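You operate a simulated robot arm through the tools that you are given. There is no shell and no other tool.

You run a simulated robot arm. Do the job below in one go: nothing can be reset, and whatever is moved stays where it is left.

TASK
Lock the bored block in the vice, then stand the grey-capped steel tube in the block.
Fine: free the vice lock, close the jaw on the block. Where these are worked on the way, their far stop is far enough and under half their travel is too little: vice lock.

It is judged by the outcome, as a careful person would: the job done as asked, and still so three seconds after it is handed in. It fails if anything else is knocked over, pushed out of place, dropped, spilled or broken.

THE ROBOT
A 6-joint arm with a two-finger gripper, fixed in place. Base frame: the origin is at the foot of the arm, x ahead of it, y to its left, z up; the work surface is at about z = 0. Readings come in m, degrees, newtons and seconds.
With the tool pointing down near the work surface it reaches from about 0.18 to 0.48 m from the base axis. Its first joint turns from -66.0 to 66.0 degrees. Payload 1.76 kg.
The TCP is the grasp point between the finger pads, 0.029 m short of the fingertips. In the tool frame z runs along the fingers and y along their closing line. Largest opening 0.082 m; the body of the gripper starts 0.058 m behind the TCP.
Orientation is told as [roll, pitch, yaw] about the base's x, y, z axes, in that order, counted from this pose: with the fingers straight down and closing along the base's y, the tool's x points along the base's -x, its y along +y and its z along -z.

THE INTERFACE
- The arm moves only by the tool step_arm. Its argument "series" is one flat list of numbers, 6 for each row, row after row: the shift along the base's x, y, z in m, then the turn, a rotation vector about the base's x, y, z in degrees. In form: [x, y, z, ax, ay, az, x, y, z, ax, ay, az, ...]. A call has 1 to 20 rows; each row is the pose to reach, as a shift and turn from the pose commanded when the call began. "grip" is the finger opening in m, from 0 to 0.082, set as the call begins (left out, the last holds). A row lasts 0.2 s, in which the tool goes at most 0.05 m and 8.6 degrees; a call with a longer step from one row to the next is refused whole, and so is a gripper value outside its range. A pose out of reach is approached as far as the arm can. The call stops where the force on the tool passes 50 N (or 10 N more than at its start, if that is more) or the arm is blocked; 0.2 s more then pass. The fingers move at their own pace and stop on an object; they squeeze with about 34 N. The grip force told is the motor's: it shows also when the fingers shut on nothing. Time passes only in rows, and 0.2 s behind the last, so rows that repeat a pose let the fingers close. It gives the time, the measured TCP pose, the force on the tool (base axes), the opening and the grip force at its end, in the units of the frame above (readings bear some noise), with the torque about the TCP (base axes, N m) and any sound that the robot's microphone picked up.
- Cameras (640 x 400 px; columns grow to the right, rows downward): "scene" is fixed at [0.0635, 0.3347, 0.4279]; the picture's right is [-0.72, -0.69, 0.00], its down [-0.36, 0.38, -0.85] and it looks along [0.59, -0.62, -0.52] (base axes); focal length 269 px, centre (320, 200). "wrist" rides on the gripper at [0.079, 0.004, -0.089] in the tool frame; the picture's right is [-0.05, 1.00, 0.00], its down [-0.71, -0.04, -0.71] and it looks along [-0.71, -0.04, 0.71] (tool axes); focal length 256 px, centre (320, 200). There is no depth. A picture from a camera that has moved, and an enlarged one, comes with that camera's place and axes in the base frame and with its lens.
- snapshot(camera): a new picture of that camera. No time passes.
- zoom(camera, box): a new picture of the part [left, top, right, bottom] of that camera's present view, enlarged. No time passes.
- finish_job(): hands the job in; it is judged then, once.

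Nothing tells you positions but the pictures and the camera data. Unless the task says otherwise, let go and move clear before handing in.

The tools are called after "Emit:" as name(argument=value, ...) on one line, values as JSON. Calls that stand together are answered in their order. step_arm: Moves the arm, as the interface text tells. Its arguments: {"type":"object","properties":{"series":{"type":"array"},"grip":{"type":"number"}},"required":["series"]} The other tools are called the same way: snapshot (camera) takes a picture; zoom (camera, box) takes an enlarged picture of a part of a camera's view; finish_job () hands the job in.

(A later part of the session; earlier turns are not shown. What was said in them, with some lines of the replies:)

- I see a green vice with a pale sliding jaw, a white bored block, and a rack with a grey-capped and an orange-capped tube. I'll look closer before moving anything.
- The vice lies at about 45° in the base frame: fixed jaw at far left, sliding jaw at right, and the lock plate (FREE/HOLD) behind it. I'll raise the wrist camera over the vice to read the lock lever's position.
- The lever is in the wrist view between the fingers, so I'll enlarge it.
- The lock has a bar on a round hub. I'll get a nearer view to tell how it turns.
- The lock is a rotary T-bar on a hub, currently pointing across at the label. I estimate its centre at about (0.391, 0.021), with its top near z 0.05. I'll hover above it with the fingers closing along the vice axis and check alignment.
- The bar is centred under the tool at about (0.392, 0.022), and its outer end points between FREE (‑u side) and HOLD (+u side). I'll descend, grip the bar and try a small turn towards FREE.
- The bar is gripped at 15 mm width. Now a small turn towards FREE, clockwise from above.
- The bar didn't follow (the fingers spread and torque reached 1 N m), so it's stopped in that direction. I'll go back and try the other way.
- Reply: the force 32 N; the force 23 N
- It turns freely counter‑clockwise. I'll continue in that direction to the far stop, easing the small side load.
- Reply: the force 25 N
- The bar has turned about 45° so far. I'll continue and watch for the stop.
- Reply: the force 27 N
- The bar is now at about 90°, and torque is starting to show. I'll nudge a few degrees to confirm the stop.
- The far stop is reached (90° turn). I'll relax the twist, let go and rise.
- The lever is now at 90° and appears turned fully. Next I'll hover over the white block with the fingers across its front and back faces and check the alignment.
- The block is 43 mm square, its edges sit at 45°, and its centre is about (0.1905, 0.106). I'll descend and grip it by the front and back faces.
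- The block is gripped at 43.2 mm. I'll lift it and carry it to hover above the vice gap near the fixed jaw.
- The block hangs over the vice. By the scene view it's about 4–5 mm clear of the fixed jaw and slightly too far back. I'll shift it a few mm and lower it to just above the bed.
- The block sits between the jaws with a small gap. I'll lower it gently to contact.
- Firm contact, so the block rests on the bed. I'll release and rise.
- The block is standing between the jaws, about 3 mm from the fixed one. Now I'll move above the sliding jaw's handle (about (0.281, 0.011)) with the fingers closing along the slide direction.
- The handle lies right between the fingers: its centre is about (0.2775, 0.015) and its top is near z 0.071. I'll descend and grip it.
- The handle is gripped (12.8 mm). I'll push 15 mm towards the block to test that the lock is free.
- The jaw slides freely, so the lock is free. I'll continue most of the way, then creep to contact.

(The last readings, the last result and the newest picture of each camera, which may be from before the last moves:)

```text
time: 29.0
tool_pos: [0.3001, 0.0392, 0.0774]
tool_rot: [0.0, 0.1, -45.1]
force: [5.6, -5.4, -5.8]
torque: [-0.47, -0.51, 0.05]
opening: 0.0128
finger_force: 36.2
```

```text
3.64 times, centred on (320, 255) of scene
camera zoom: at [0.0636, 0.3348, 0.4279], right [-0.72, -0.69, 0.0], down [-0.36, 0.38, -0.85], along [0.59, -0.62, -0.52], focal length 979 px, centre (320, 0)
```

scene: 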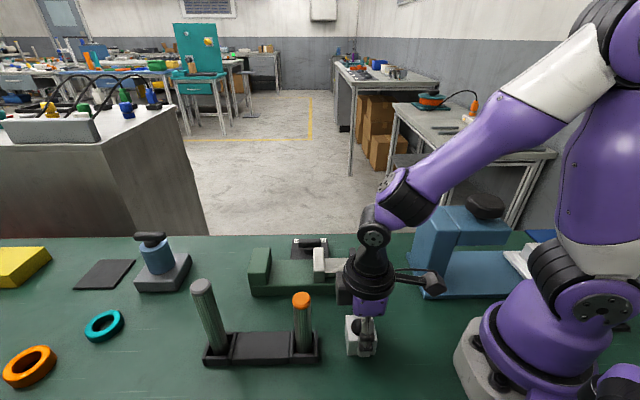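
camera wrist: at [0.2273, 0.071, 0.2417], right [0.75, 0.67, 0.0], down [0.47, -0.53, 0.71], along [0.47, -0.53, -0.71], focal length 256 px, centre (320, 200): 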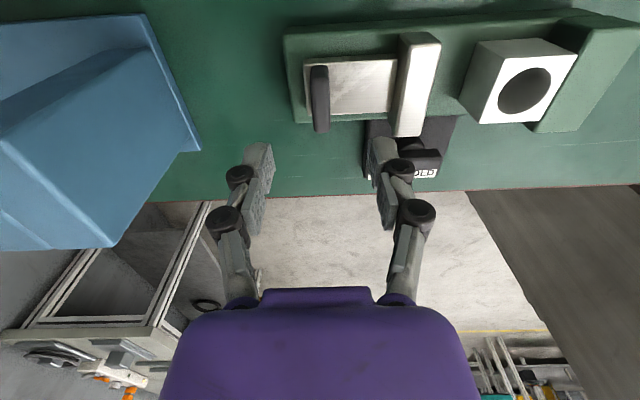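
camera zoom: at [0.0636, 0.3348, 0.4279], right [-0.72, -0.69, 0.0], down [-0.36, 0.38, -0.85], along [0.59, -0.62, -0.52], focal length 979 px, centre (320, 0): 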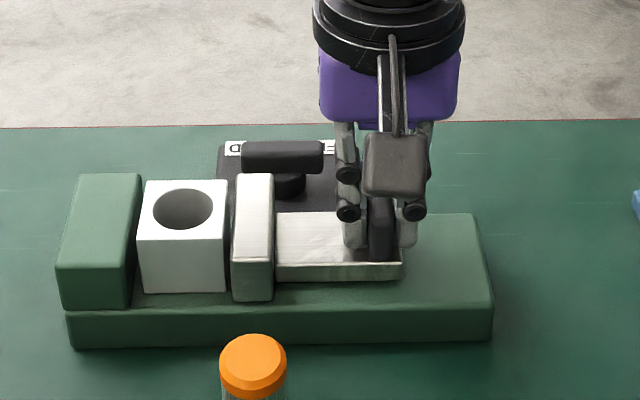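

Emit:
step_arm(series=[0.001, 0.001, 0, 0, 0, 0, 0.002, 0.002, 0, 0, 0, 0, 0.003, 0.003, 0, 0, 0, 0])

Emit:
step_arm(series=[0.001, 0.001, 0, 0, 0, 0, 0.002, 0.002, 0, 0, 0, 0])

Emit:
zoom(camera="scene", box=[240, 200, 400, 310])

```text
time: 29.8
tool_pos: [0.3028, 0.0417, 0.0784]
tool_rot: [0.0, 0.1, -45.0]
force: [4.5, -6.2, -0.1]
torque: [-0.46, -0.47, 0.02]
opening: 0.0131
finger_force: 36.3
```

```text
time: 30.4
tool_pos: [0.3062, 0.0437, 0.0783]
tool_rot: [0.0, 0.0, -45.1]
force: [0.9, -2.4, 8.0]
torque: [0.07, 0.13, -0.04]
opening: 0.0128
finger_force: 35.7
```

```text
3.64 times, centred on (320, 255) of scene
camera zoom: at [0.0635, 0.3347, 0.4279], right [-0.72, -0.69, 0.0], down [-0.36, 0.38, -0.85], along [0.59, -0.62, -0.52], focal length 979 px, centre (320, 0)
```

zoom: 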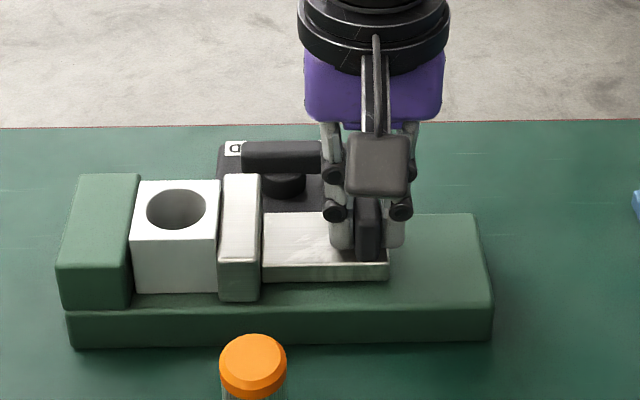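

The jaw is pushing the block; it is nearly against the fixed jaw. I'll creep on until force builds.

Emit:
step_arm(series=[0.0005, 0.0005, 0, 0, 0, 0, 0.001, 0.001, 0, 0, 0, 0])

Emit:
step_arm(series=[0.0005, 0.0005, 0, 0, 0, 0, 0.001, 0.001, 0, 0, 0, 0])

Emit:
zoom(camera="scene", box=[240, 220, 320, 290])

```text
time: 31.0
tool_pos: [0.3067, 0.0443, 0.0768]
tool_rot: [0.0, 0.0, -45.0]
force: [1.7, -2.4, 10.7]
torque: [0.59, 0.62, 0.03]
opening: 0.013
finger_force: 35.8
```

```text
time: 31.6
tool_pos: [0.3062, 0.0442, 0.0781]
tool_rot: [-0.1, 0.0, -45.1]
force: [-15.7, -13.0, 31.7]
torque: [-0.44, 0.39, 0.1]
opening: 0.0128
finger_force: 36.2
```

```text
5.71 times, centred on (280, 255) of scene
camera zoom: at [0.0634, 0.3347, 0.4279], right [-0.72, -0.69, 0.0], down [-0.36, 0.38, -0.85], along [0.59, -0.62, -0.52], focal length 1538 px, centre (549, -114)
```

zoom: 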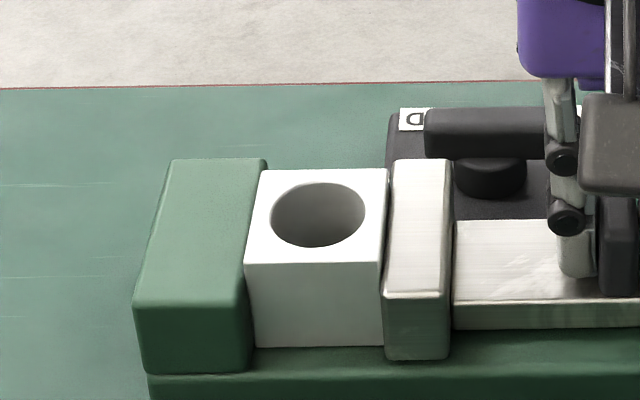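

Force is building: the block is against both jaws. I'll push slightly harder to seat it, then release the handle.

Emit:
step_arm(series=[0.0006, 0.0006, 0, 0, 0, 0, 0.0006, 0.0006, 0, 0, 0, 0])

Emit:
step_arm(series=[0, 0, 0, 0, 0, 0, 0, 0, 0, 0, 0, 0, 0, 0, 0.02, 0, 0, 0, 0, 0, 0.05, 0, 0, 0, 0, 0, 0.09, 0, 0, 0], grip=0.04)

Emit:
zoom(camera="scene", box=[240, 220, 352, 310])

Emit:
snapshot(camera="wrist")

```text
time: 32.2
tool_pos: [0.3072, 0.0451, 0.0775]
tool_rot: [-0.4, 0.2, -45.1]
force: [-24.3, -28.6, 27.9]
torque: [-1.08, 0.4, 0.17]
opening: 0.0126
finger_force: 35.3
```

```text
time: 33.4
tool_pos: [0.3087, 0.0456, 0.1686]
tool_rot: [-0.1, -0.1, -45.0]
force: [-0.6, -0.5, 0.1]
torque: [0.02, -0.01, -0.01]
opening: 0.0401
finger_force: 0.1
```

```text
4.44 times, centred on (296, 265) of scene
camera zoom: at [0.0635, 0.3347, 0.4279], right [-0.72, -0.69, 0.0], down [-0.36, 0.38, -0.85], along [0.59, -0.62, -0.52], focal length 1196 px, centre (427, -89)
```

zoom: 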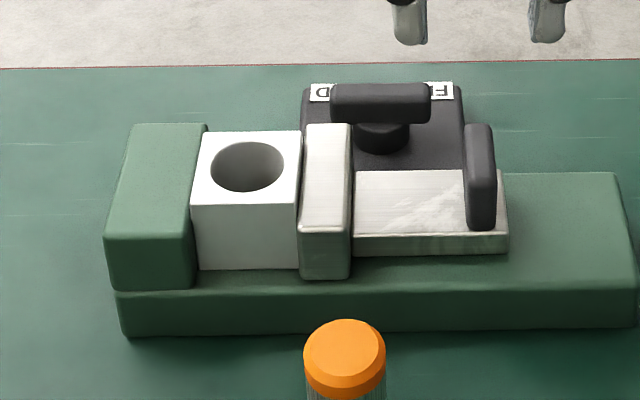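

```text
taken
camera wrist: at [0.2559, 0.1052, 0.2579], right [0.74, 0.67, 0.0], down [0.47, -0.53, 0.71], along [0.47, -0.53, -0.71], focal length 256 px, centre (320, 200)
```

wrist: 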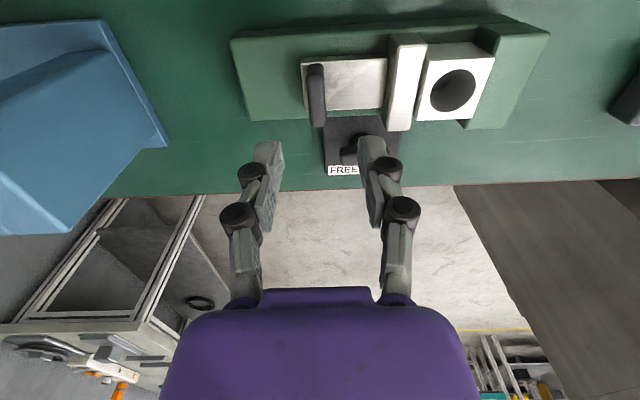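

The block is clamped between the jaws and stays put. Now I'll return to the lever (gripper along its present orientation) to turn it back to HOLD so the block is locked.

Emit:
step_arm(series=[0.007, -0.002, 0, 0, 0, 7.5, 0.014, -0.004, 0, 0, 0, 15, 0.021, -0.006, 0, 0, 0, 22.5, 0.028, -0.008, 0, 0, 0, 30, 0.035, -0.01, 0, 0, 0, 37.5, 0.042, -0.012, 0, 0, 0, 45, 0.049, -0.014, 0, 0, 0, 52.5, 0.056, -0.016, 0, 0, 0, 60, 0.063, -0.018, 0, 0, 0, 67.5, 0.07, -0.02, 0, 0, 0, 75, 0.077, -0.023, 0, 0, 0, 82.5, 0.084, -0.0257, 0, 0, 0, 90, 0.084, -0.0257, 0, 0, 0, 90], grip=0.032)

Emit:
snapshot(camera="wrist")

Emit:
snapshot(camera="scene")

```text
time: 36.2
tool_pos: [0.3921, 0.0204, 0.1681]
tool_rot: [0.1, -0.1, 45.1]
force: [-0.3, 0.8, -0.2]
torque: [0.0, -0.01, 0.01]
opening: 0.0319
finger_force: 0.0
```

```text
taken
camera wrist: at [0.3329, -0.0329, 0.2574], right [-0.67, 0.74, 0.0], down [0.53, 0.47, 0.71], along [0.52, 0.47, -0.71], focal length 256 px, centre (320, 200)
```

wrist: 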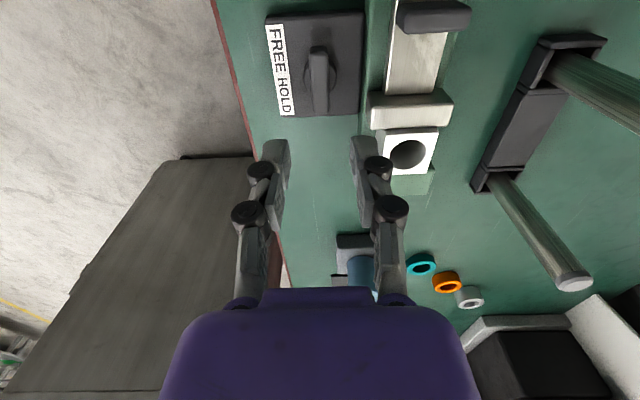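

```text
taken
```

scene: 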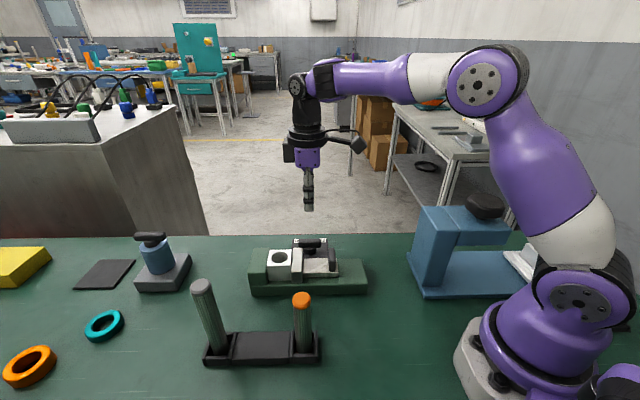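

Emit:
step_arm(series=[0, 0, -0.045, 0, 0, 0, 0, 0, -0.085, 0, 0, 0, 0, 0, -0.105, 0, 0, 0])

Emit:
step_arm(series=[0, 0, 0, 0, 0, 0, 0, 0, 0, 0, 0, 0], grip=0.0)

Emit:
step_arm(series=[0, 0, 0, 0, 0, -5, 0, 0, 0, 0, 0, -10, 0, 0, 0, 0, 0, -15, 0, 0, 0, 0, 0, -20, 0, 0, 0, 0, 0, -25, 0, 0, 0, 0, 0, -30])

Emit:
zoom(camera="scene", box=[240, 220, 352, 310])

```text
time: 37.0
tool_pos: [0.391, 0.0214, 0.061]
tool_rot: [0.0, 0.0, 45.0]
force: [0.1, -0.7, -0.5]
torque: [0.03, -0.05, 0.02]
opening: 0.0316
finger_force: 0.1
```

```text
time: 37.6
tool_pos: [0.3926, 0.0187, 0.0627]
tool_rot: [-0.1, -0.1, 44.9]
force: [6.4, -9.5, -2.5]
torque: [0.19, -0.65, -0.03]
opening: 0.0146
finger_force: 36.0
```

```text
time: 39.0
tool_pos: [0.3913, 0.021, 0.0621]
tool_rot: [0.0, 0.2, 14.9]
force: [5.9, -10.1, -12.5]
torque: [-0.1, -0.82, -0.01]
opening: 0.0149
finger_force: 35.9
```

```text
4.44 times, centred on (296, 265) of scene
camera zoom: at [0.0636, 0.3348, 0.4279], right [-0.72, -0.69, 0.0], down [-0.36, 0.38, -0.85], along [0.59, -0.62, -0.52], focal length 1196 px, centre (427, -89)
```

zoom: 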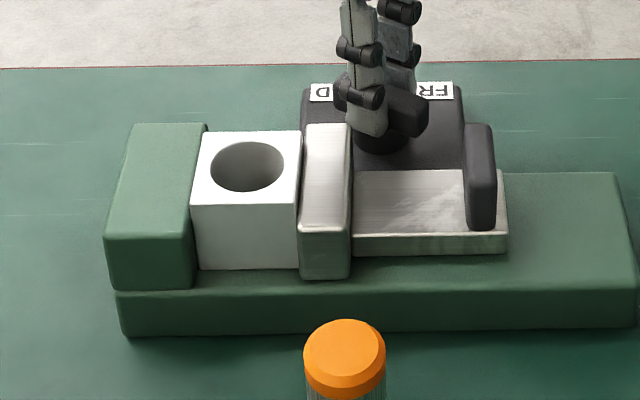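

The lever is turning smoothly back. I'll continue to the HOLD stop.

Emit:
step_arm(series=[0, 0, 0, 0, 0, -5, 0.0005, 0, 0, 0, 0, -10, 0.0005, 0, 0, 0, 0, -15, 0.0005, 0, 0, 0, 0, -20, 0.0005, 0, 0, 0, 0, -25, 0.0005, 0, 0, 0, 0, -30])

Emit:
step_arm(series=[0, 0, 0, 0, 0, -5, 0, 0, 0, 0, 0, -10, 0, 0, 0, 0, 0, -15, 0, 0, 0, 0, 0, -20, 0, 0, 0, 0, 0, -25, 0, 0, 0, 0, 0, -30])

Emit:
zoom(camera="scene", box=[240, 220, 352, 310])

```text
time: 40.4
tool_pos: [0.3918, 0.0206, 0.0625]
tool_rot: [0.0, 0.2, -14.9]
force: [-15.3, 9.2, 4.4]
torque: [0.44, 1.32, 0.0]
opening: 0.0148
finger_force: 36.1
```

```text
time: 41.8
tool_pos: [0.3925, 0.0213, 0.063]
tool_rot: [0.0, 0.1, -45.0]
force: [-16.4, 26.0, -4.5]
torque: [0.84, 0.55, 0.01]
opening: 0.0147
finger_force: 36.3
```

```text
4.44 times, centred on (296, 265) of scene
camera zoom: at [0.0636, 0.3347, 0.4279], right [-0.72, -0.69, 0.0], down [-0.36, 0.38, -0.85], along [0.59, -0.62, -0.52], focal length 1196 px, centre (427, -89)
```

zoom: 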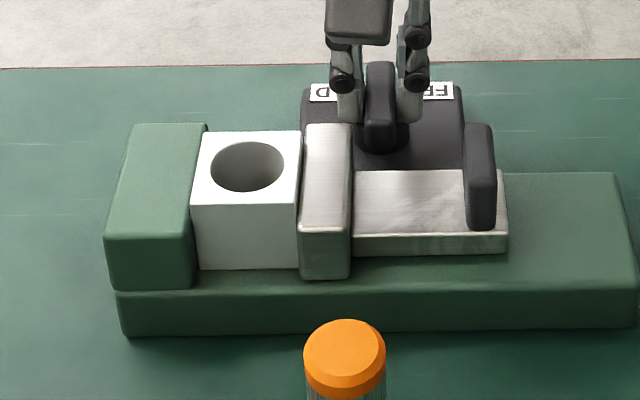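

The bar is back across. I'll nudge to confirm the stop, relax, release and rise.

Emit:
step_arm(series=[-0.0005, 0.001, 0, 0, 0, -3, -0.0005, 0.001, 0, 0, 0, -6])

Emit:
step_arm(series=[0, 0, 0, 0, 0, 4, 0, 0, 0, 0, 0, 5])

Emit:
step_arm(series=[0, 0, 0, 0, 0, 0, 0, 0, 0, 0, 0, 0, 0, 0, 0.03, 0, 0, 0, 0, 0, 0.07, 0, 0, 0, 0, 0, 0.12, 0, 0, 0], grip=0.035)

Emit:
snapshot(camera="wrist")

Emit:
zoom(camera="scene", box=[240, 220, 352, 310])

```text
time: 42.4
tool_pos: [0.393, 0.0204, 0.0634]
tool_rot: [0.1, -0.1, -51.2]
force: [-1.3, 1.8, -14.5]
torque: [0.0, -0.1, 0.85]
opening: 0.0167
finger_force: 36.4
```

```text
time: 43.0
tool_pos: [0.3923, 0.0207, 0.0638]
tool_rot: [0.2, -0.1, -46.2]
force: [7.7, -5.6, -15.6]
torque: [-0.17, -0.26, 0.46]
opening: 0.015
finger_force: 36.0
```

```text
time: 44.2
tool_pos: [0.392, 0.0221, 0.1834]
tool_rot: [0.0, -0.1, -46.0]
force: [0.2, 0.2, 0.7]
torque: [0.01, -0.01, -0.01]
opening: 0.0352
finger_force: 0.1
```

```text
taken
camera wrist: at [0.3391, 0.082, 0.2724], right [0.76, 0.66, 0.0], down [0.46, -0.53, 0.71], along [0.46, -0.53, -0.71], focal length 256 px, centre (320, 200)
```

wrist: 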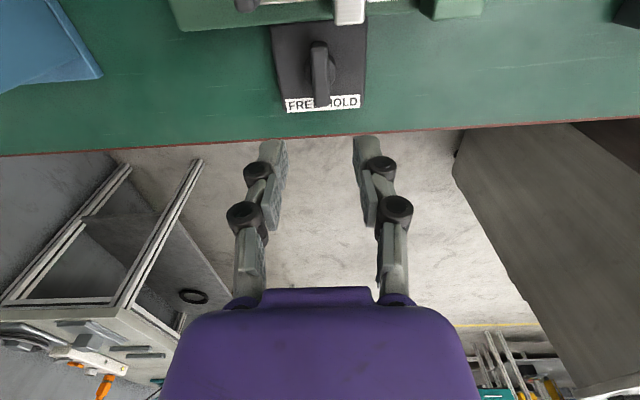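

```text
4.44 times, centred on (296, 265) of scene
camera zoom: at [0.0635, 0.3347, 0.4279], right [-0.72, -0.69, 0.0], down [-0.36, 0.38, -0.85], along [0.59, -0.62, -0.52], focal length 1196 px, centre (427, -89)
```

zoom: 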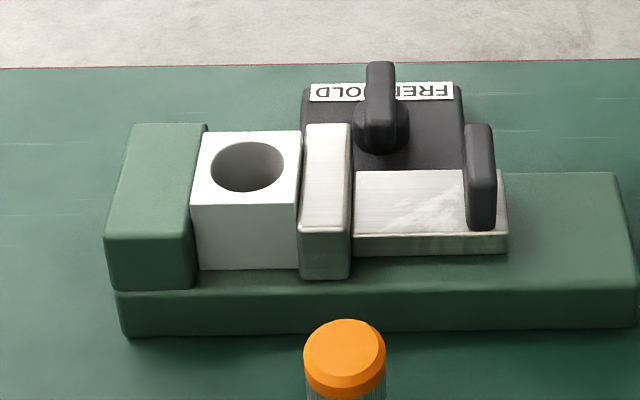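

The lever is back at its original stop. I'll check that it really holds the jaw by gripping the handle and pulling back gently.

Emit:
step_arm(series=[-0.03, 0.009, 0, 0, 0, 0.5, -0.06, 0.018, 0, 0, 0, 1, -0.0848, 0.024, 0, 0, 0, 1, -0.0848, 0.024, -0.04, 0, 0, 1, -0.0848, 0.024, -0.08, 0, 0, 1, -0.0848, 0.024, -0.105, 0, 0, 1], grip=0.04)

Emit:
step_arm(series=[0, 0, 0, 0, 0, 0, 0, 0, 0, 0, 0, 0], grip=0.0)

Emit:
step_arm(series=[-0.0007, -0.0007, 0, 0, 0, 0, -0.0014, -0.0014, 0, 0, 0, 0])

Emit:
zoom(camera="scene", box=[240, 220, 352, 310])

```text
time: 45.6
tool_pos: [0.3096, 0.0445, 0.078]
tool_rot: [0.1, 0.0, -44.9]
force: [0.4, 0.5, -0.1]
torque: [0.0, 0.03, -0.01]
opening: 0.0399
finger_force: 0.1
```

```text
time: 46.2
tool_pos: [0.308, 0.0441, 0.0777]
tool_rot: [-0.2, 0.0, -45.1]
force: [-12.3, -14.3, 11.7]
torque: [-0.65, 0.09, 0.13]
opening: 0.013
finger_force: 36.0
```

```text
time: 46.8
tool_pos: [0.3079, 0.0426, 0.0779]
tool_rot: [0.2, -0.2, -45.0]
force: [12.9, -11.4, -15.4]
torque: [0.17, 0.15, -0.01]
opening: 0.0127
finger_force: 36.0
```

```text
4.44 times, centred on (296, 265) of scene
camera zoom: at [0.0636, 0.3348, 0.4279], right [-0.72, -0.69, 0.0], down [-0.36, 0.38, -0.85], along [0.59, -0.62, -0.52], focal length 1196 px, centre (427, -89)
```

zoom: 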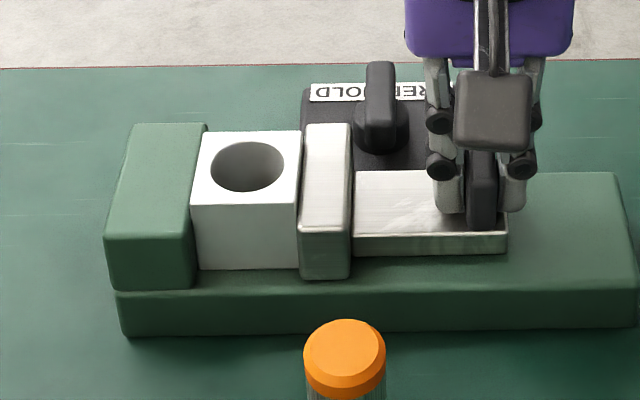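

Emit:
step_arm(series=[-0.0007, -0.0007, 0, 0, 0, 0, -0.0015, -0.0015, 0, 0, 0, 0])

Emit:
zoom(camera="scene", box=[240, 220, 352, 310])

```text
time: 47.4
tool_pos: [0.306, 0.0437, 0.0767]
tool_rot: [0.3, -0.3, -44.8]
force: [28.7, 8.8, -21.3]
torque: [0.01, -0.9, -0.09]
opening: 0.0129
finger_force: 36.4
```

```text
4.44 times, centred on (296, 265) of scene
camera zoom: at [0.0636, 0.3348, 0.4279], right [-0.72, -0.69, 0.0], down [-0.36, 0.38, -0.85], along [0.59, -0.62, -0.52], focal length 1196 px, centre (427, -89)
```

zoom: 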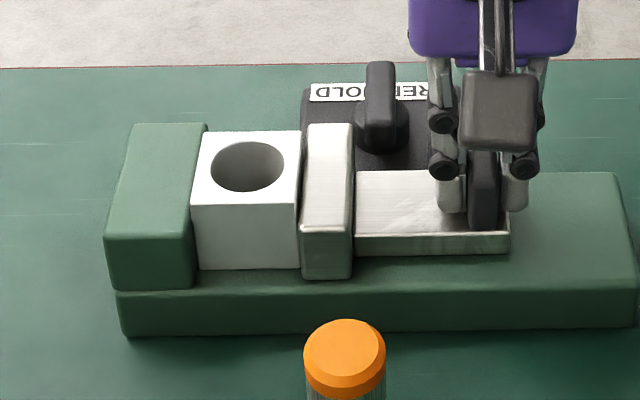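

The lock holds (26 N of pull with practically no movement, where it slid freely before). I'll ease back to neutral and push lightly towards the block, then release and rise.

Emit:
step_arm(series=[0.0015, 0.0015, 0, 0, 0, 0, 0.003, 0.003, 0, 0, 0, 0, 0.0035, 0.0035, 0, 0, 0, 0])

Emit:
step_arm(series=[-0.0012, -0.0012, 0, 0, 0, 0, -0.0012, -0.0012, 0, 0, 0, 0])

Emit:
step_arm(series=[0, 0, 0, 0, 0, 0, 0, 0, 0, 0, 0, 0, 0, 0, 0.04, 0, 0, 0, 0, 0, 0.08, 0, 0, 0, 0, 0, 0.12, 0, 0, 0], grip=0.04)

Emit:
zoom(camera="scene", box=[240, 220, 352, 310])

Emit:
zoom(camera="scene", box=[180, 270, 330, 380])

```text
time: 48.2
tool_pos: [0.3064, 0.0453, 0.0774]
tool_rot: [-0.4, 0.1, -45.3]
force: [-10.7, -32.7, 27.3]
torque: [-0.85, 0.4, 0.34]
opening: 0.0129
finger_force: 35.4
```

```text
time: 48.8
tool_pos: [0.3073, 0.0439, 0.0769]
tool_rot: [0.0, -0.1, -45.0]
force: [-3.5, -23.0, 13.7]
torque: [-0.5, 0.18, 0.03]
opening: 0.0127
finger_force: 35.8
```

```text
time: 50.0
tool_pos: [0.3065, 0.0445, 0.1973]
tool_rot: [0.0, 0.0, -45.0]
force: [-0.3, 0.3, 0.1]
torque: [0.03, 0.0, -0.03]
opening: 0.04
finger_force: 0.1
```

```text
4.44 times, centred on (296, 265) of scene
camera zoom: at [0.0635, 0.3347, 0.4279], right [-0.72, -0.69, 0.0], down [-0.36, 0.38, -0.85], along [0.59, -0.62, -0.52], focal length 1196 px, centre (427, -89)
```

zoom: 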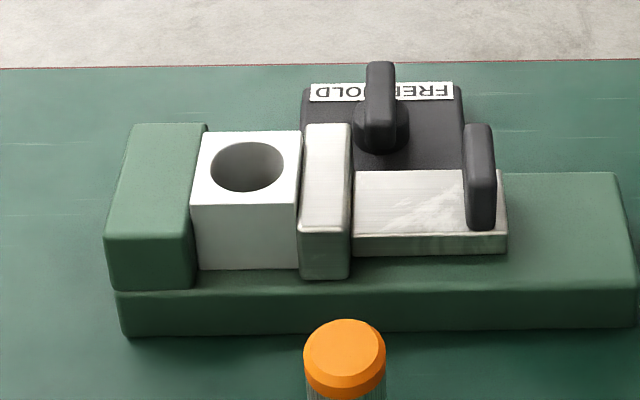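

```text
3.64 times, centred on (255, 325) of scene
camera zoom: at [0.0635, 0.3347, 0.4279], right [-0.72, -0.69, 0.0], down [-0.36, 0.38, -0.85], along [0.59, -0.62, -0.52], focal length 979 px, centre (556, -254)
```

zoom: 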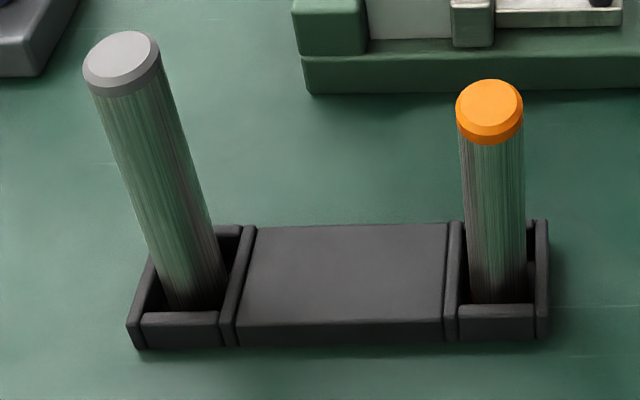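

The block is locked in the vice. Next is the grey-capped tube, about 26 mm in diameter, standing near (0.338, 0.27) with its top near z 0.153. I'll hover above it.

Emit:
step_arm(series=[0.003, 0.019, 0.015, 0, 0, 7.5, 0.006, 0.038, 0.0277, 0, 0, 15, 0.009, 0.057, 0.0277, 0, 0, 22.5, 0.012, 0.076, 0.0277, 0, 0, 30, 0.015, 0.095, 0.0277, 0, 0, 37.5, 0.018, 0.114, 0.0277, 0, 0, 45, 0.021, 0.133, 0.0277, 0, 0, 52.5, 0.024, 0.152, 0.0277, 0, 0, 60, 0.027, 0.171, 0.0277, 0, 0, 67.5, 0.03, 0.19, 0.0277, 0, 0, 75, 0.031, 0.209, 0.0277, 0, 0, 82.5, 0.0314, 0.2258, 0.0277, 0, 0, 90, 0.0314, 0.2258, 0.0277, 0, 0, 90], grip=0.06)

Emit:
snapshot(camera="wrist")

Emit:
snapshot(camera="scene")

```text
time: 52.8
tool_pos: [0.3389, 0.2694, 0.2263]
tool_rot: [0.0, 0.2, 45.1]
force: [0.0, -0.4, 0.6]
torque: [-0.02, -0.02, -0.01]
opening: 0.0598
finger_force: 0.1
```

```text
taken
camera wrist: at [0.2786, 0.2178, 0.3152], right [-0.67, 0.74, 0.0], down [0.53, 0.47, 0.71], along [0.52, 0.47, -0.71], focal length 256 px, centre (320, 200)
```

wrist: 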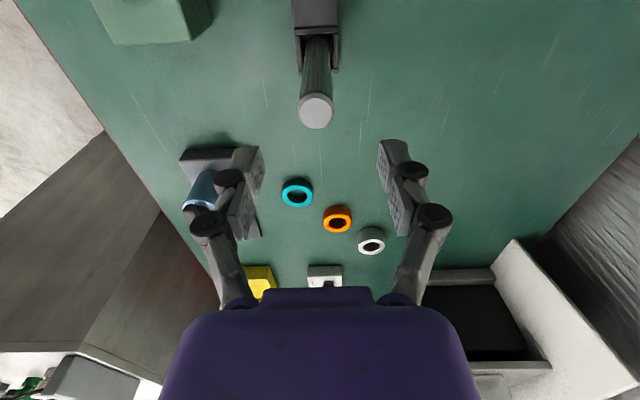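

```text
taken
```

scene: 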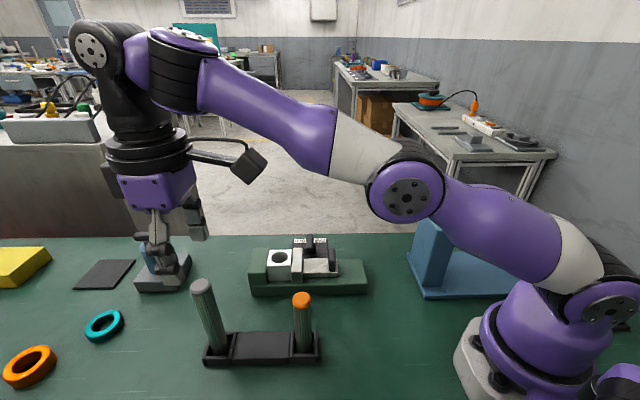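

The tube top is at about (0.3395, 0.269, 0.152). I'll descend around its upper part and grip.

Emit:
step_arm(series=[0.0012, -0.0015, 0, 0, 0, 0, 0.0012, -0.0015, -0.04, 0, 0, 0, 0.0012, -0.0015, -0.08, 0, 0, 0, 0.0012, -0.0015, -0.103, 0, 0, 0])

Emit:
step_arm(series=[0, 0, 0, 0, 0, 0, 0, 0, 0, 0, 0, 0], grip=0.0)

Emit:
snapshot(camera="wrist")

Emit:
zoom(camera="scene", box=[150, 230, 330, 380])

```text
time: 53.8
tool_pos: [0.3391, 0.2701, 0.1242]
tool_rot: [0.0, -0.1, 45.0]
force: [0.3, 0.5, 0.3]
torque: [0.0, -0.02, 0.0]
opening: 0.0599
finger_force: 0.1
```

```text
time: 54.4
tool_pos: [0.3403, 0.2698, 0.1232]
tool_rot: [0.1, -0.1, 45.0]
force: [1.0, 0.0, 10.1]
torque: [0.0, -0.16, -0.03]
opening: 0.0238
finger_force: 33.5
```

```text
taken
camera wrist: at [0.2806, 0.2169, 0.2126], right [-0.67, 0.74, 0.0], down [0.52, 0.47, 0.71], along [0.53, 0.47, -0.71], focal length 256 px, centre (320, 200)
```

wrist: 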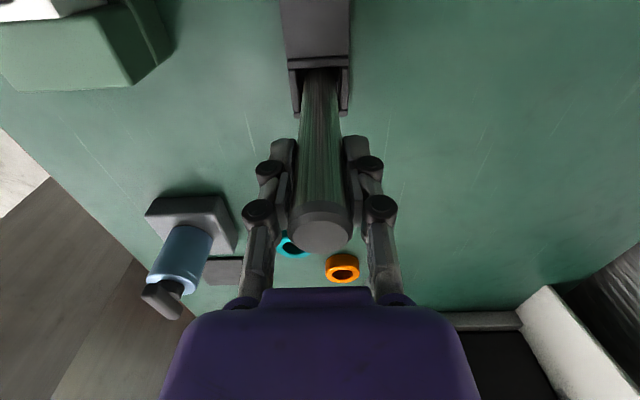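

```text
2.67 times, centred on (240, 305) of scene
camera zoom: at [0.0635, 0.3347, 0.4279], right [-0.72, -0.69, 0.0], down [-0.36, 0.38, -0.85], along [0.59, -0.62, -0.52], focal length 718 px, centre (533, -80)
```

zoom: 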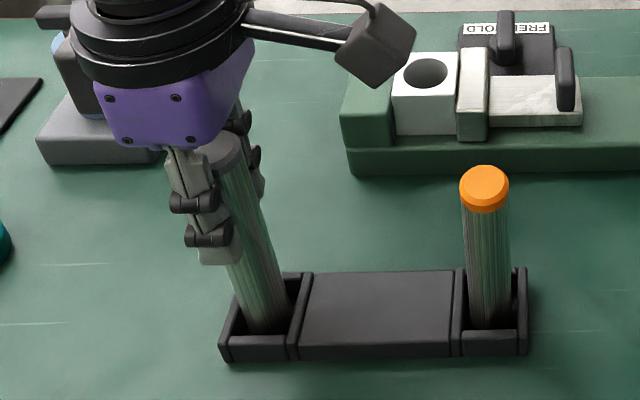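

The tube is gripped (24 mm). Now a straight lift out of the rack pocket.

Emit:
step_arm(series=[0, 0, 0.01, 0, 0, 0, 0, 0, 0.03, 0, 0, 0, 0, 0, 0.06, 0, 0, 0, 0, 0, 0.1, 0, 0, 0, 0, 0, 0.1, 0, 0, 0])

Emit:
snapshot(camera="scene")

Emit:
snapshot(camera="wrist")

```text
time: 55.6
tool_pos: [0.3393, 0.2691, 0.2224]
tool_rot: [0.0, 0.1, 45.1]
force: [0.6, 1.3, -1.5]
torque: [-0.04, -0.01, 0.03]
opening: 0.0238
finger_force: 34.0
```

```text
taken
```

scene: 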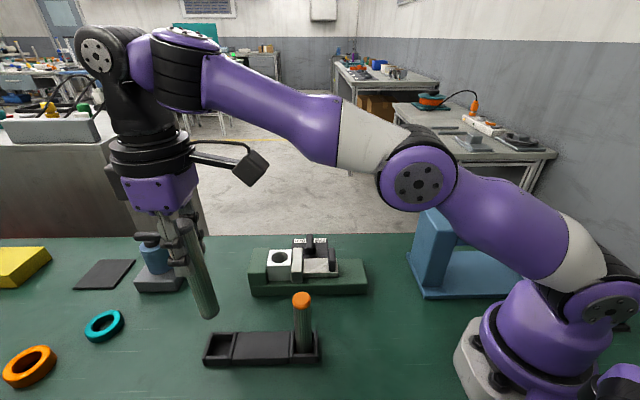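

```text
taken
camera wrist: at [0.2791, 0.2158, 0.3121], right [-0.67, 0.74, 0.0], down [0.53, 0.47, 0.71], along [0.53, 0.47, -0.71], focal length 256 px, centre (320, 200)
```

wrist: 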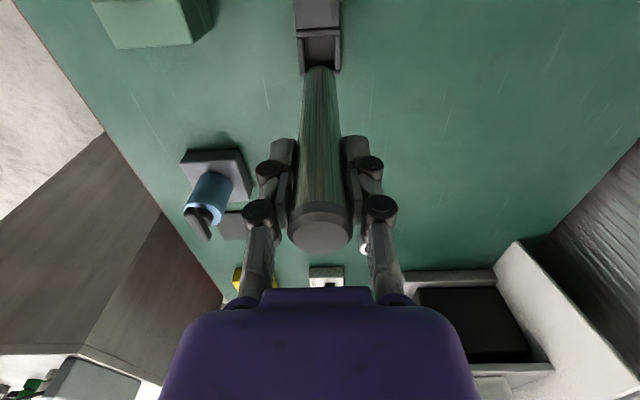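

The tube is clear of the rack. I'll carry it above the block's bore.

Emit:
step_arm(series=[0.009, -0.035, 0, 0, 0, 0, 0.018, -0.07, 0, 0, 0, 0, 0.027, -0.105, 0, 0, 0, 0, 0.036, -0.138, 0, 0, 0, 0, 0.0408, -0.156, 0, 0, 0, 0, 0.0408, -0.156, 0, 0, 0, 0])

Emit:
zoom(camera="scene", box=[220, 140, 380, 300])

Emit:
snapshot(camera="wrist")

```text
time: 57.0
tool_pos: [0.3815, 0.1123, 0.2221]
tool_rot: [0.0, 0.0, 45.0]
force: [-0.1, 0.0, -2.4]
torque: [-0.01, -0.01, -0.01]
opening: 0.0238
finger_force: 33.5
```

```text
2.50 times, centred on (300, 220) of scene
camera zoom: at [0.0636, 0.3347, 0.4279], right [-0.72, -0.69, 0.0], down [-0.36, 0.38, -0.85], along [0.59, -0.62, -0.52], focal length 673 px, centre (370, 150)
```

zoom: 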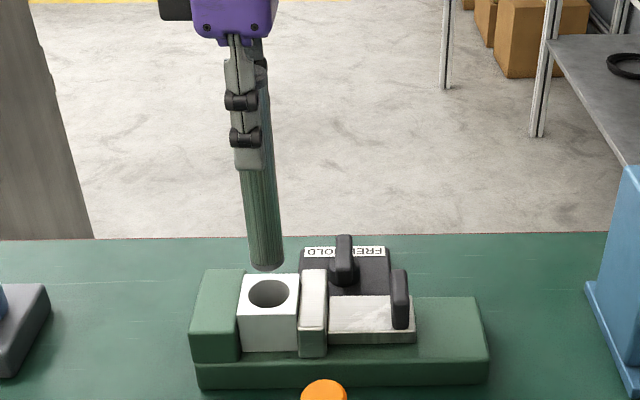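

```text
taken
camera wrist: at [0.321, 0.0593, 0.3119], right [-0.67, 0.74, 0.0], down [0.53, 0.47, 0.71], along [0.53, 0.47, -0.71], focal length 256 px, centre (320, 200)
```

wrist: 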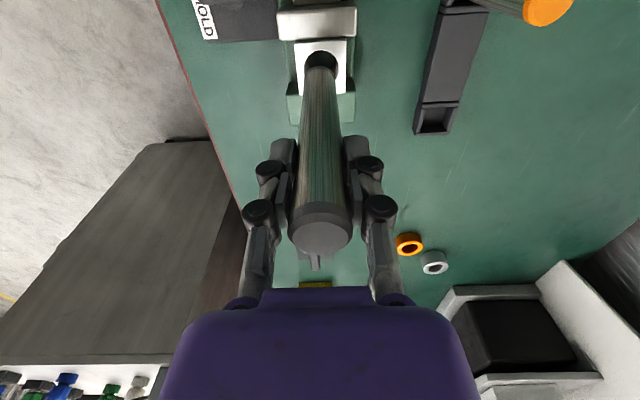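

The tube hangs nearly over the bore. I'll lower it to just above the block and compare in both views.

Emit:
step_arm(series=[0, 0, -0.012, 0, 0, 0, 0, 0, -0.022, 0, 0, 0, 0, 0, -0.022, 0, 0, 0])

Emit:
zoom(camera="scene", box=[250, 190, 330, 290])

Emit:
zoom(camera="wrist", box=[260, 0, 380, 110])

```text
time: 57.8
tool_pos: [0.3807, 0.1135, 0.2003]
tool_rot: [0.0, 0.0, 45.0]
force: [0.4, 0.3, -1.5]
torque: [-0.01, 0.04, -0.02]
opening: 0.0239
finger_force: 33.9
```

```text
4.00 times, centred on (290, 240) of scene
camera zoom: at [0.0635, 0.3347, 0.4279], right [-0.72, -0.69, 0.0], down [-0.36, 0.38, -0.85], along [0.59, -0.62, -0.52], focal length 1076 px, centre (440, 40)
```

zoom: 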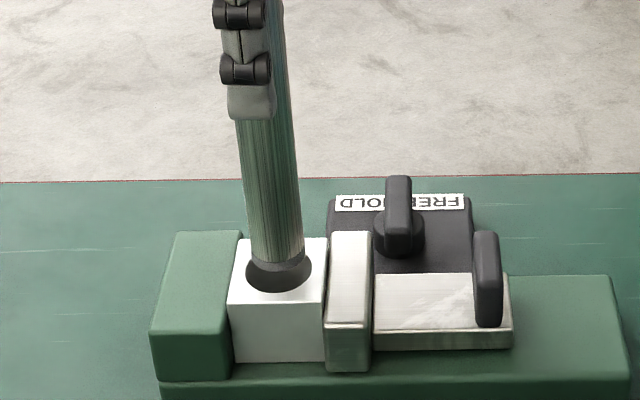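

```text
3.64 times, centred on (320, 55) of wrist
camera zoom: at [0.321, 0.0599, 0.2896], right [-0.67, 0.74, 0.0], down [0.53, 0.47, 0.71], along [0.53, 0.47, -0.71], focal length 931 px, centre (320, 727)
```

zoom: 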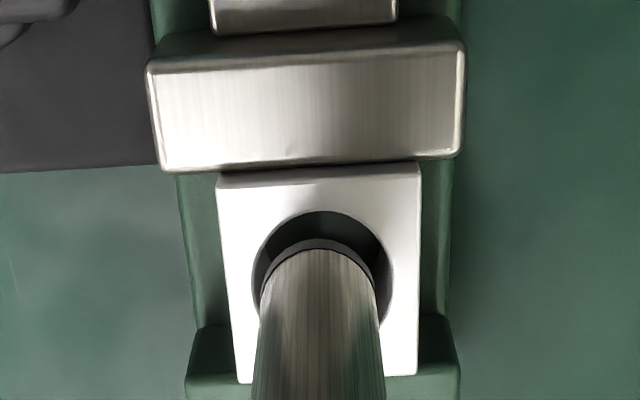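

Alignment looks good in both views. I'll lower a little more and recheck.

Emit:
step_arm(series=[0, 0, -0.003, 0, 0, 0, 0, 0, -0.006, 0, 0, 0, 0, 0, -0.006, 0, 0, 0])

Emit:
zoom(camera="scene", box=[266, 225, 314, 285])

Emit:
zoom(camera="wrist", box=[280, 20, 360, 100])

```text
time: 58.6
tool_pos: [0.3804, 0.1135, 0.1948]
tool_rot: [0.0, 0.0, 45.0]
force: [-0.5, 0.0, -2.2]
torque: [-0.02, 0.02, -0.02]
opening: 0.0241
finger_force: 34.2
```

```text
6.67 times, centred on (290, 255) of scene
camera zoom: at [0.0635, 0.3347, 0.4279], right [-0.72, -0.69, 0.0], down [-0.36, 0.38, -0.85], along [0.59, -0.62, -0.52], focal length 1794 px, centre (520, -167)
```

zoom: 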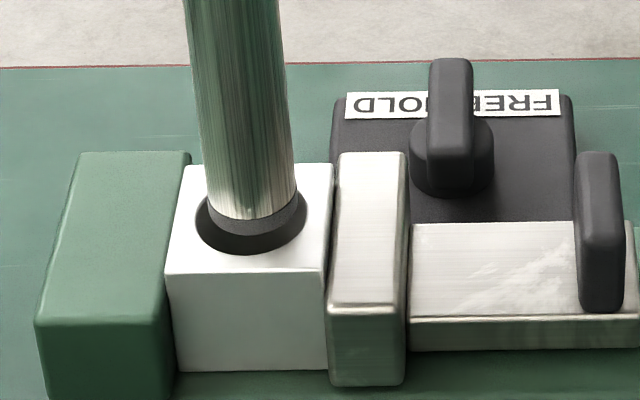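

```text
5.00 times, centred on (320, 60) of wrist
camera zoom: at [0.3208, 0.0598, 0.2838], right [-0.67, 0.74, 0.0], down [0.53, 0.47, 0.71], along [0.53, 0.47, -0.71], focal length 1280 px, centre (320, 900)
```

zoom: 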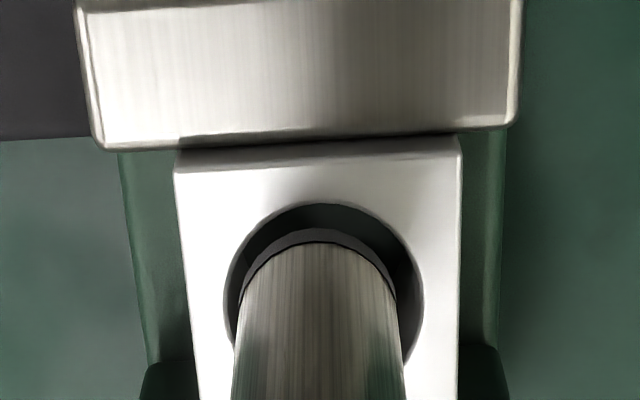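

The tube end (with a dark lower rim) is centred over the bore to within about 1 mm. I'll make a small lateral correction and lower it into the bore.

Emit:
step_arm(series=[-0.0005, 0.0006, 0, 0, 0, 0, -0.0005, 0.0006, -0.004, 0, 0, 0, -0.0005, 0.0006, -0.008, 0, 0, 0, -0.0005, 0.0006, -0.012, 0, 0, 0])

Emit:
zoom(camera="scene", box=[266, 225, 314, 285])

Emit:
zoom(camera="wrist", box=[280, 20, 360, 100])

```text
time: 59.6
tool_pos: [0.3796, 0.1125, 0.1829]
tool_rot: [0.1, 0.0, 45.0]
force: [0.1, 0.4, -1.8]
torque: [-0.02, 0.01, -0.04]
opening: 0.0239
finger_force: 34.1
```

```text
6.67 times, centred on (290, 255) of scene
camera zoom: at [0.0635, 0.3347, 0.4279], right [-0.72, -0.69, 0.0], down [-0.36, 0.38, -0.85], along [0.59, -0.62, -0.52], focal length 1794 px, centre (520, -167)
```

zoom: 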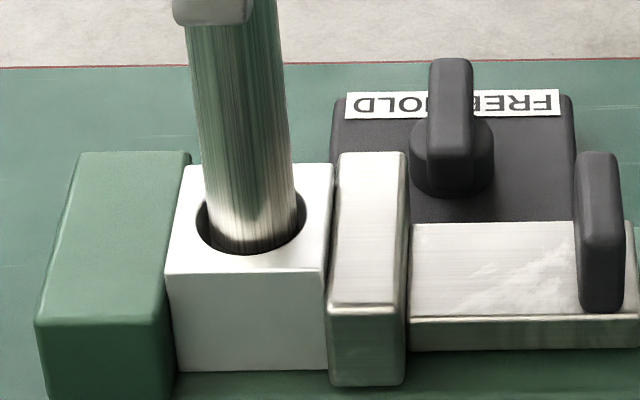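

```text
5.00 times, centred on (320, 60) of wrist
camera zoom: at [0.3204, 0.0607, 0.2721], right [-0.67, 0.74, 0.0], down [0.53, 0.47, 0.71], along [0.53, 0.47, -0.71], focal length 1280 px, centre (320, 900)
```

zoom: 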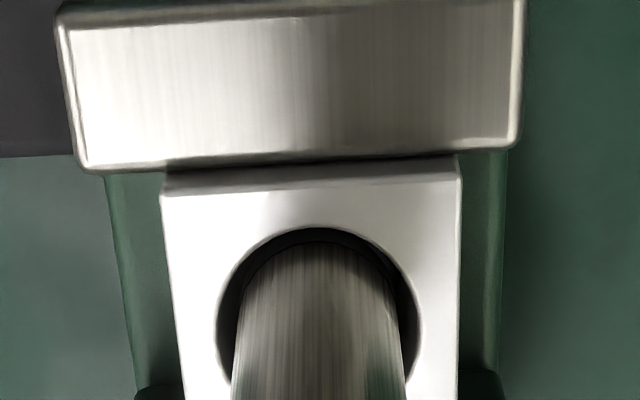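

It enters the bore without contact. Continuing down, then gently to the seat.

Emit:
step_arm(series=[0, 0, -0.006, 0, 0, 0, 0, 0, -0.012, 0, 0, 0, 0, 0, -0.018, 0, 0, 0, 0, 0, -0.024, 0, 0, 0])

Emit:
step_arm(series=[0, 0, -0.002, 0, 0, 0, 0, 0, -0.004, 0, 0, 0, 0, 0, -0.006, 0, 0, 0])

Emit:
zoom(camera="scene", box=[230, 190, 350, 300])

```text
time: 60.6
tool_pos: [0.3801, 0.1139, 0.1588]
tool_rot: [0.0, 0.0, 44.9]
force: [0.0, 0.3, -1.9]
torque: [0.0, -0.01, -0.03]
opening: 0.0239
finger_force: 33.5
```

```text
time: 61.4
tool_pos: [0.3812, 0.113, 0.153]
tool_rot: [-0.1, -0.1, 45.0]
force: [-2.8, -1.9, 12.9]
torque: [-0.09, 0.33, -0.01]
opening: 0.0241
finger_force: 34.2
```

```text
3.64 times, centred on (290, 245) of scene
camera zoom: at [0.0635, 0.3347, 0.4279], right [-0.72, -0.69, 0.0], down [-0.36, 0.38, -0.85], along [0.59, -0.62, -0.52], focal length 979 px, centre (429, 36)
```

zoom: 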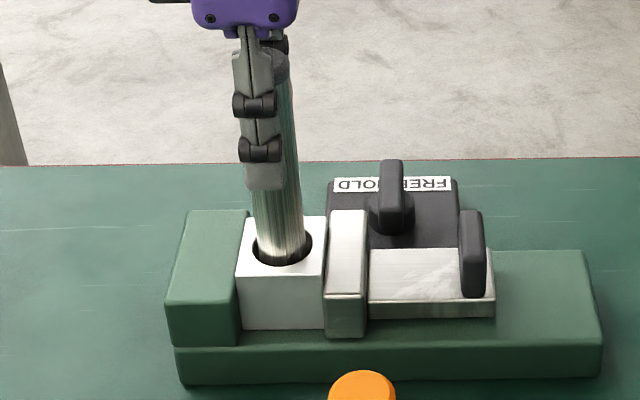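

Contact at the expected depth: the tube stands on the vice bed. I'll ease the load and release gently, then rise straight up.

Emit:
step_arm(series=[0, 0, 0.0006, 0, 0, 0, 0, 0, 0.0006, 0, 0, 0])

Emit:
step_arm(series=[0, 0, 0, 0, 0, 0, 0, 0, 0, 0, 0, 0], grip=0.03)

Emit:
step_arm(series=[0, 0, 0, 0, 0, 0, 0, 0, 0, 0, 0, 0], grip=0.06)

Emit:
zoom(camera="scene", box=[230, 190, 350, 300])

Emit:
snapshot(camera="wrist")

```text
time: 62.0
tool_pos: [0.3807, 0.1132, 0.1533]
tool_rot: [0.0, -0.1, 45.1]
force: [1.5, 1.1, 7.3]
torque: [0.16, -0.18, 0.03]
opening: 0.0238
finger_force: 33.7
```

```text
time: 62.6
tool_pos: [0.3804, 0.113, 0.153]
tool_rot: [0.0, 0.0, 45.0]
force: [-0.6, 0.0, 0.3]
torque: [0.0, -0.01, 0.03]
opening: 0.0299
finger_force: 0.1
```

```text
time: 63.2
tool_pos: [0.3812, 0.1129, 0.1531]
tool_rot: [0.1, 0.0, 45.0]
force: [-0.2, 0.0, 0.7]
torque: [0.01, 0.01, 0.02]
opening: 0.0599
finger_force: 0.1
```

```text
3.64 times, centred on (290, 245) of scene
camera zoom: at [0.0635, 0.3347, 0.4279], right [-0.72, -0.69, 0.0], down [-0.36, 0.38, -0.85], along [0.59, -0.62, -0.52], focal length 979 px, centre (429, 36)
```

zoom: 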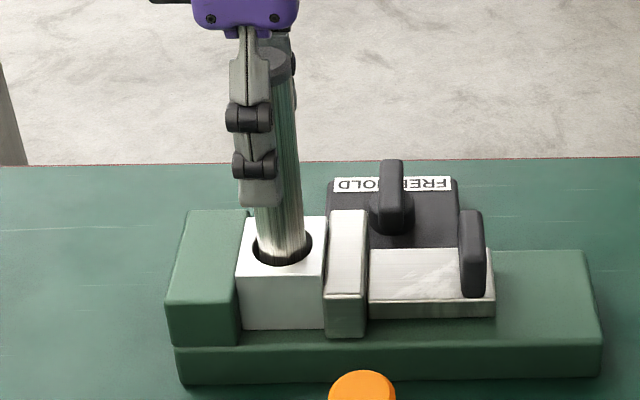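

```text
taken
camera wrist: at [0.3208, 0.0605, 0.2426], right [-0.67, 0.74, 0.0], down [0.53, 0.47, 0.71], along [0.53, 0.47, -0.71], focal length 256 px, centre (320, 200)
```

wrist: 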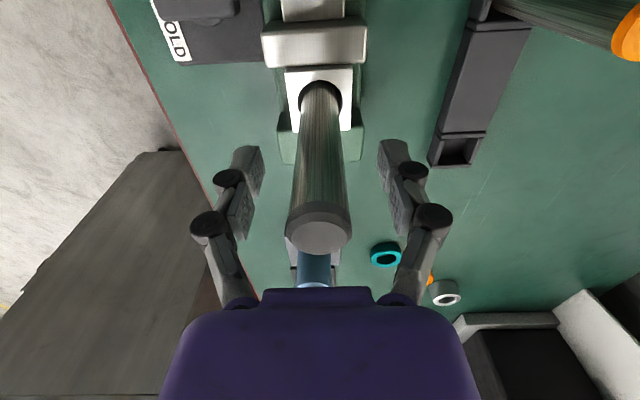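

The tube stands free in the bore. I'll rise straight up and move clear.

Emit:
step_arm(series=[0, 0, 0.03, 0, 0, 0, 0, 0, 0.06, 0, 0, 0, 0, 0, 0.09, 0, 0, 0, -0.02, -0.02, 0.11, 0, 0, 0, -0.05, -0.05, 0.11, 0, 0, 0, -0.08, -0.08, 0.11, 0, 0, 0, -0.08, -0.08, 0.11, 0, 0, 0])

Emit:
snapshot(camera="scene")

Emit:
zoom(camera="scene", box=[230, 190, 350, 300])

Emit:
snapshot(camera="wrist")

```text
time: 64.8
tool_pos: [0.2992, 0.0338, 0.2624]
tool_rot: [0.0, 0.0, 45.1]
force: [0.3, 0.5, -0.7]
torque: [-0.01, -0.03, 0.02]
opening: 0.0602
finger_force: 0.0
```

```text
taken
```

scene: 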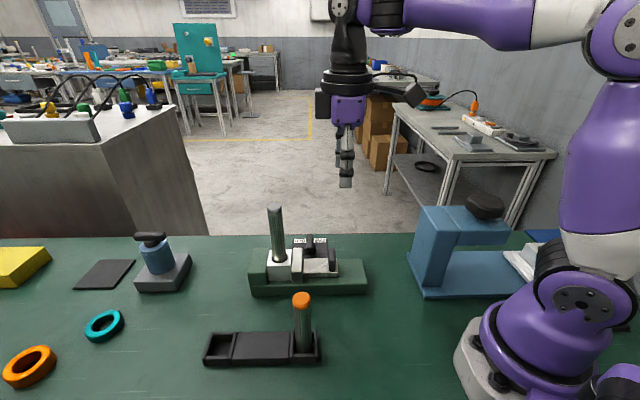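

```text
3.64 times, centred on (290, 245) of scene
camera zoom: at [0.0635, 0.3347, 0.4279], right [-0.72, -0.69, 0.0], down [-0.36, 0.38, -0.85], along [0.59, -0.62, -0.52], focal length 979 px, centre (429, 36)
```

zoom: 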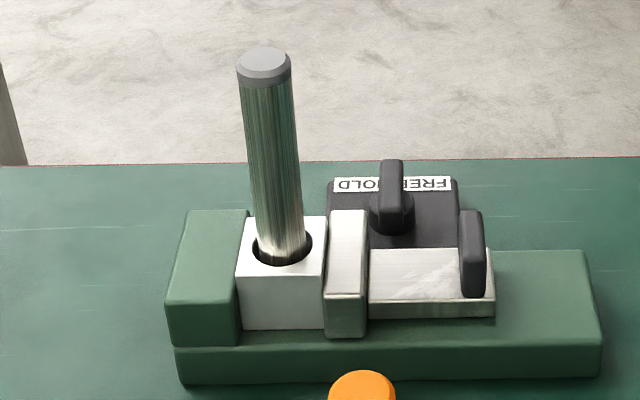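

```text
taken
camera wrist: at [0.2398, -0.0191, 0.3526], right [-0.67, 0.74, 0.0], down [0.53, 0.47, 0.71], along [0.53, 0.47, -0.71], focal length 256 px, centre (320, 200)
```

wrist: 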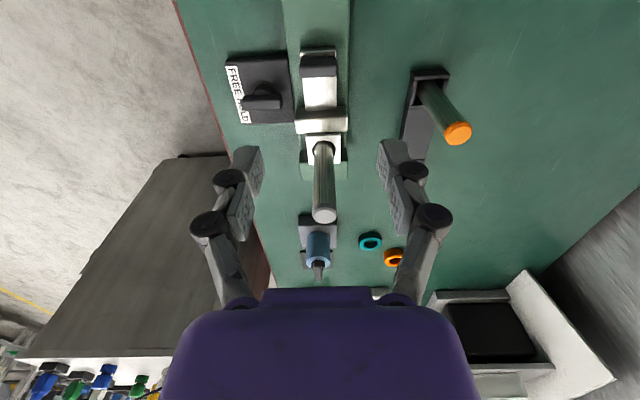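

The grey-capped tube stands upright in the bored block. The block is clamped with the lock back at its hold stop, nothing else has been disturbed, and the gripper is clear. I'm handing the job in.

Emit:
finish_job()

```text
The job is handed in.
```

The bored block is locked in the vice, and the grey-capped steel tube is standing upright in its bore. I've handed the job in, but no verdict came back.

- **Vice lock:** It turned a quarter turn counter-clockwise to its far stop, and the jaw then slid freely. After closing the jaw I turned the lock back to where it started, which I took to be HOLD. The label doesn't clearly mark either position. A 26 N pull on the jaw handle then moved it by about half a millimetre at most.
- **Block:** It sits against both jaws, and the jaw was pushed onto it with roughly 37 N.
- **Tube:** It went into the bore without touching the sides and rests on the vice bed. It stayed upright after I let go.

In the last pictures everything else was where it started, and the gripper was open and clear of the work.
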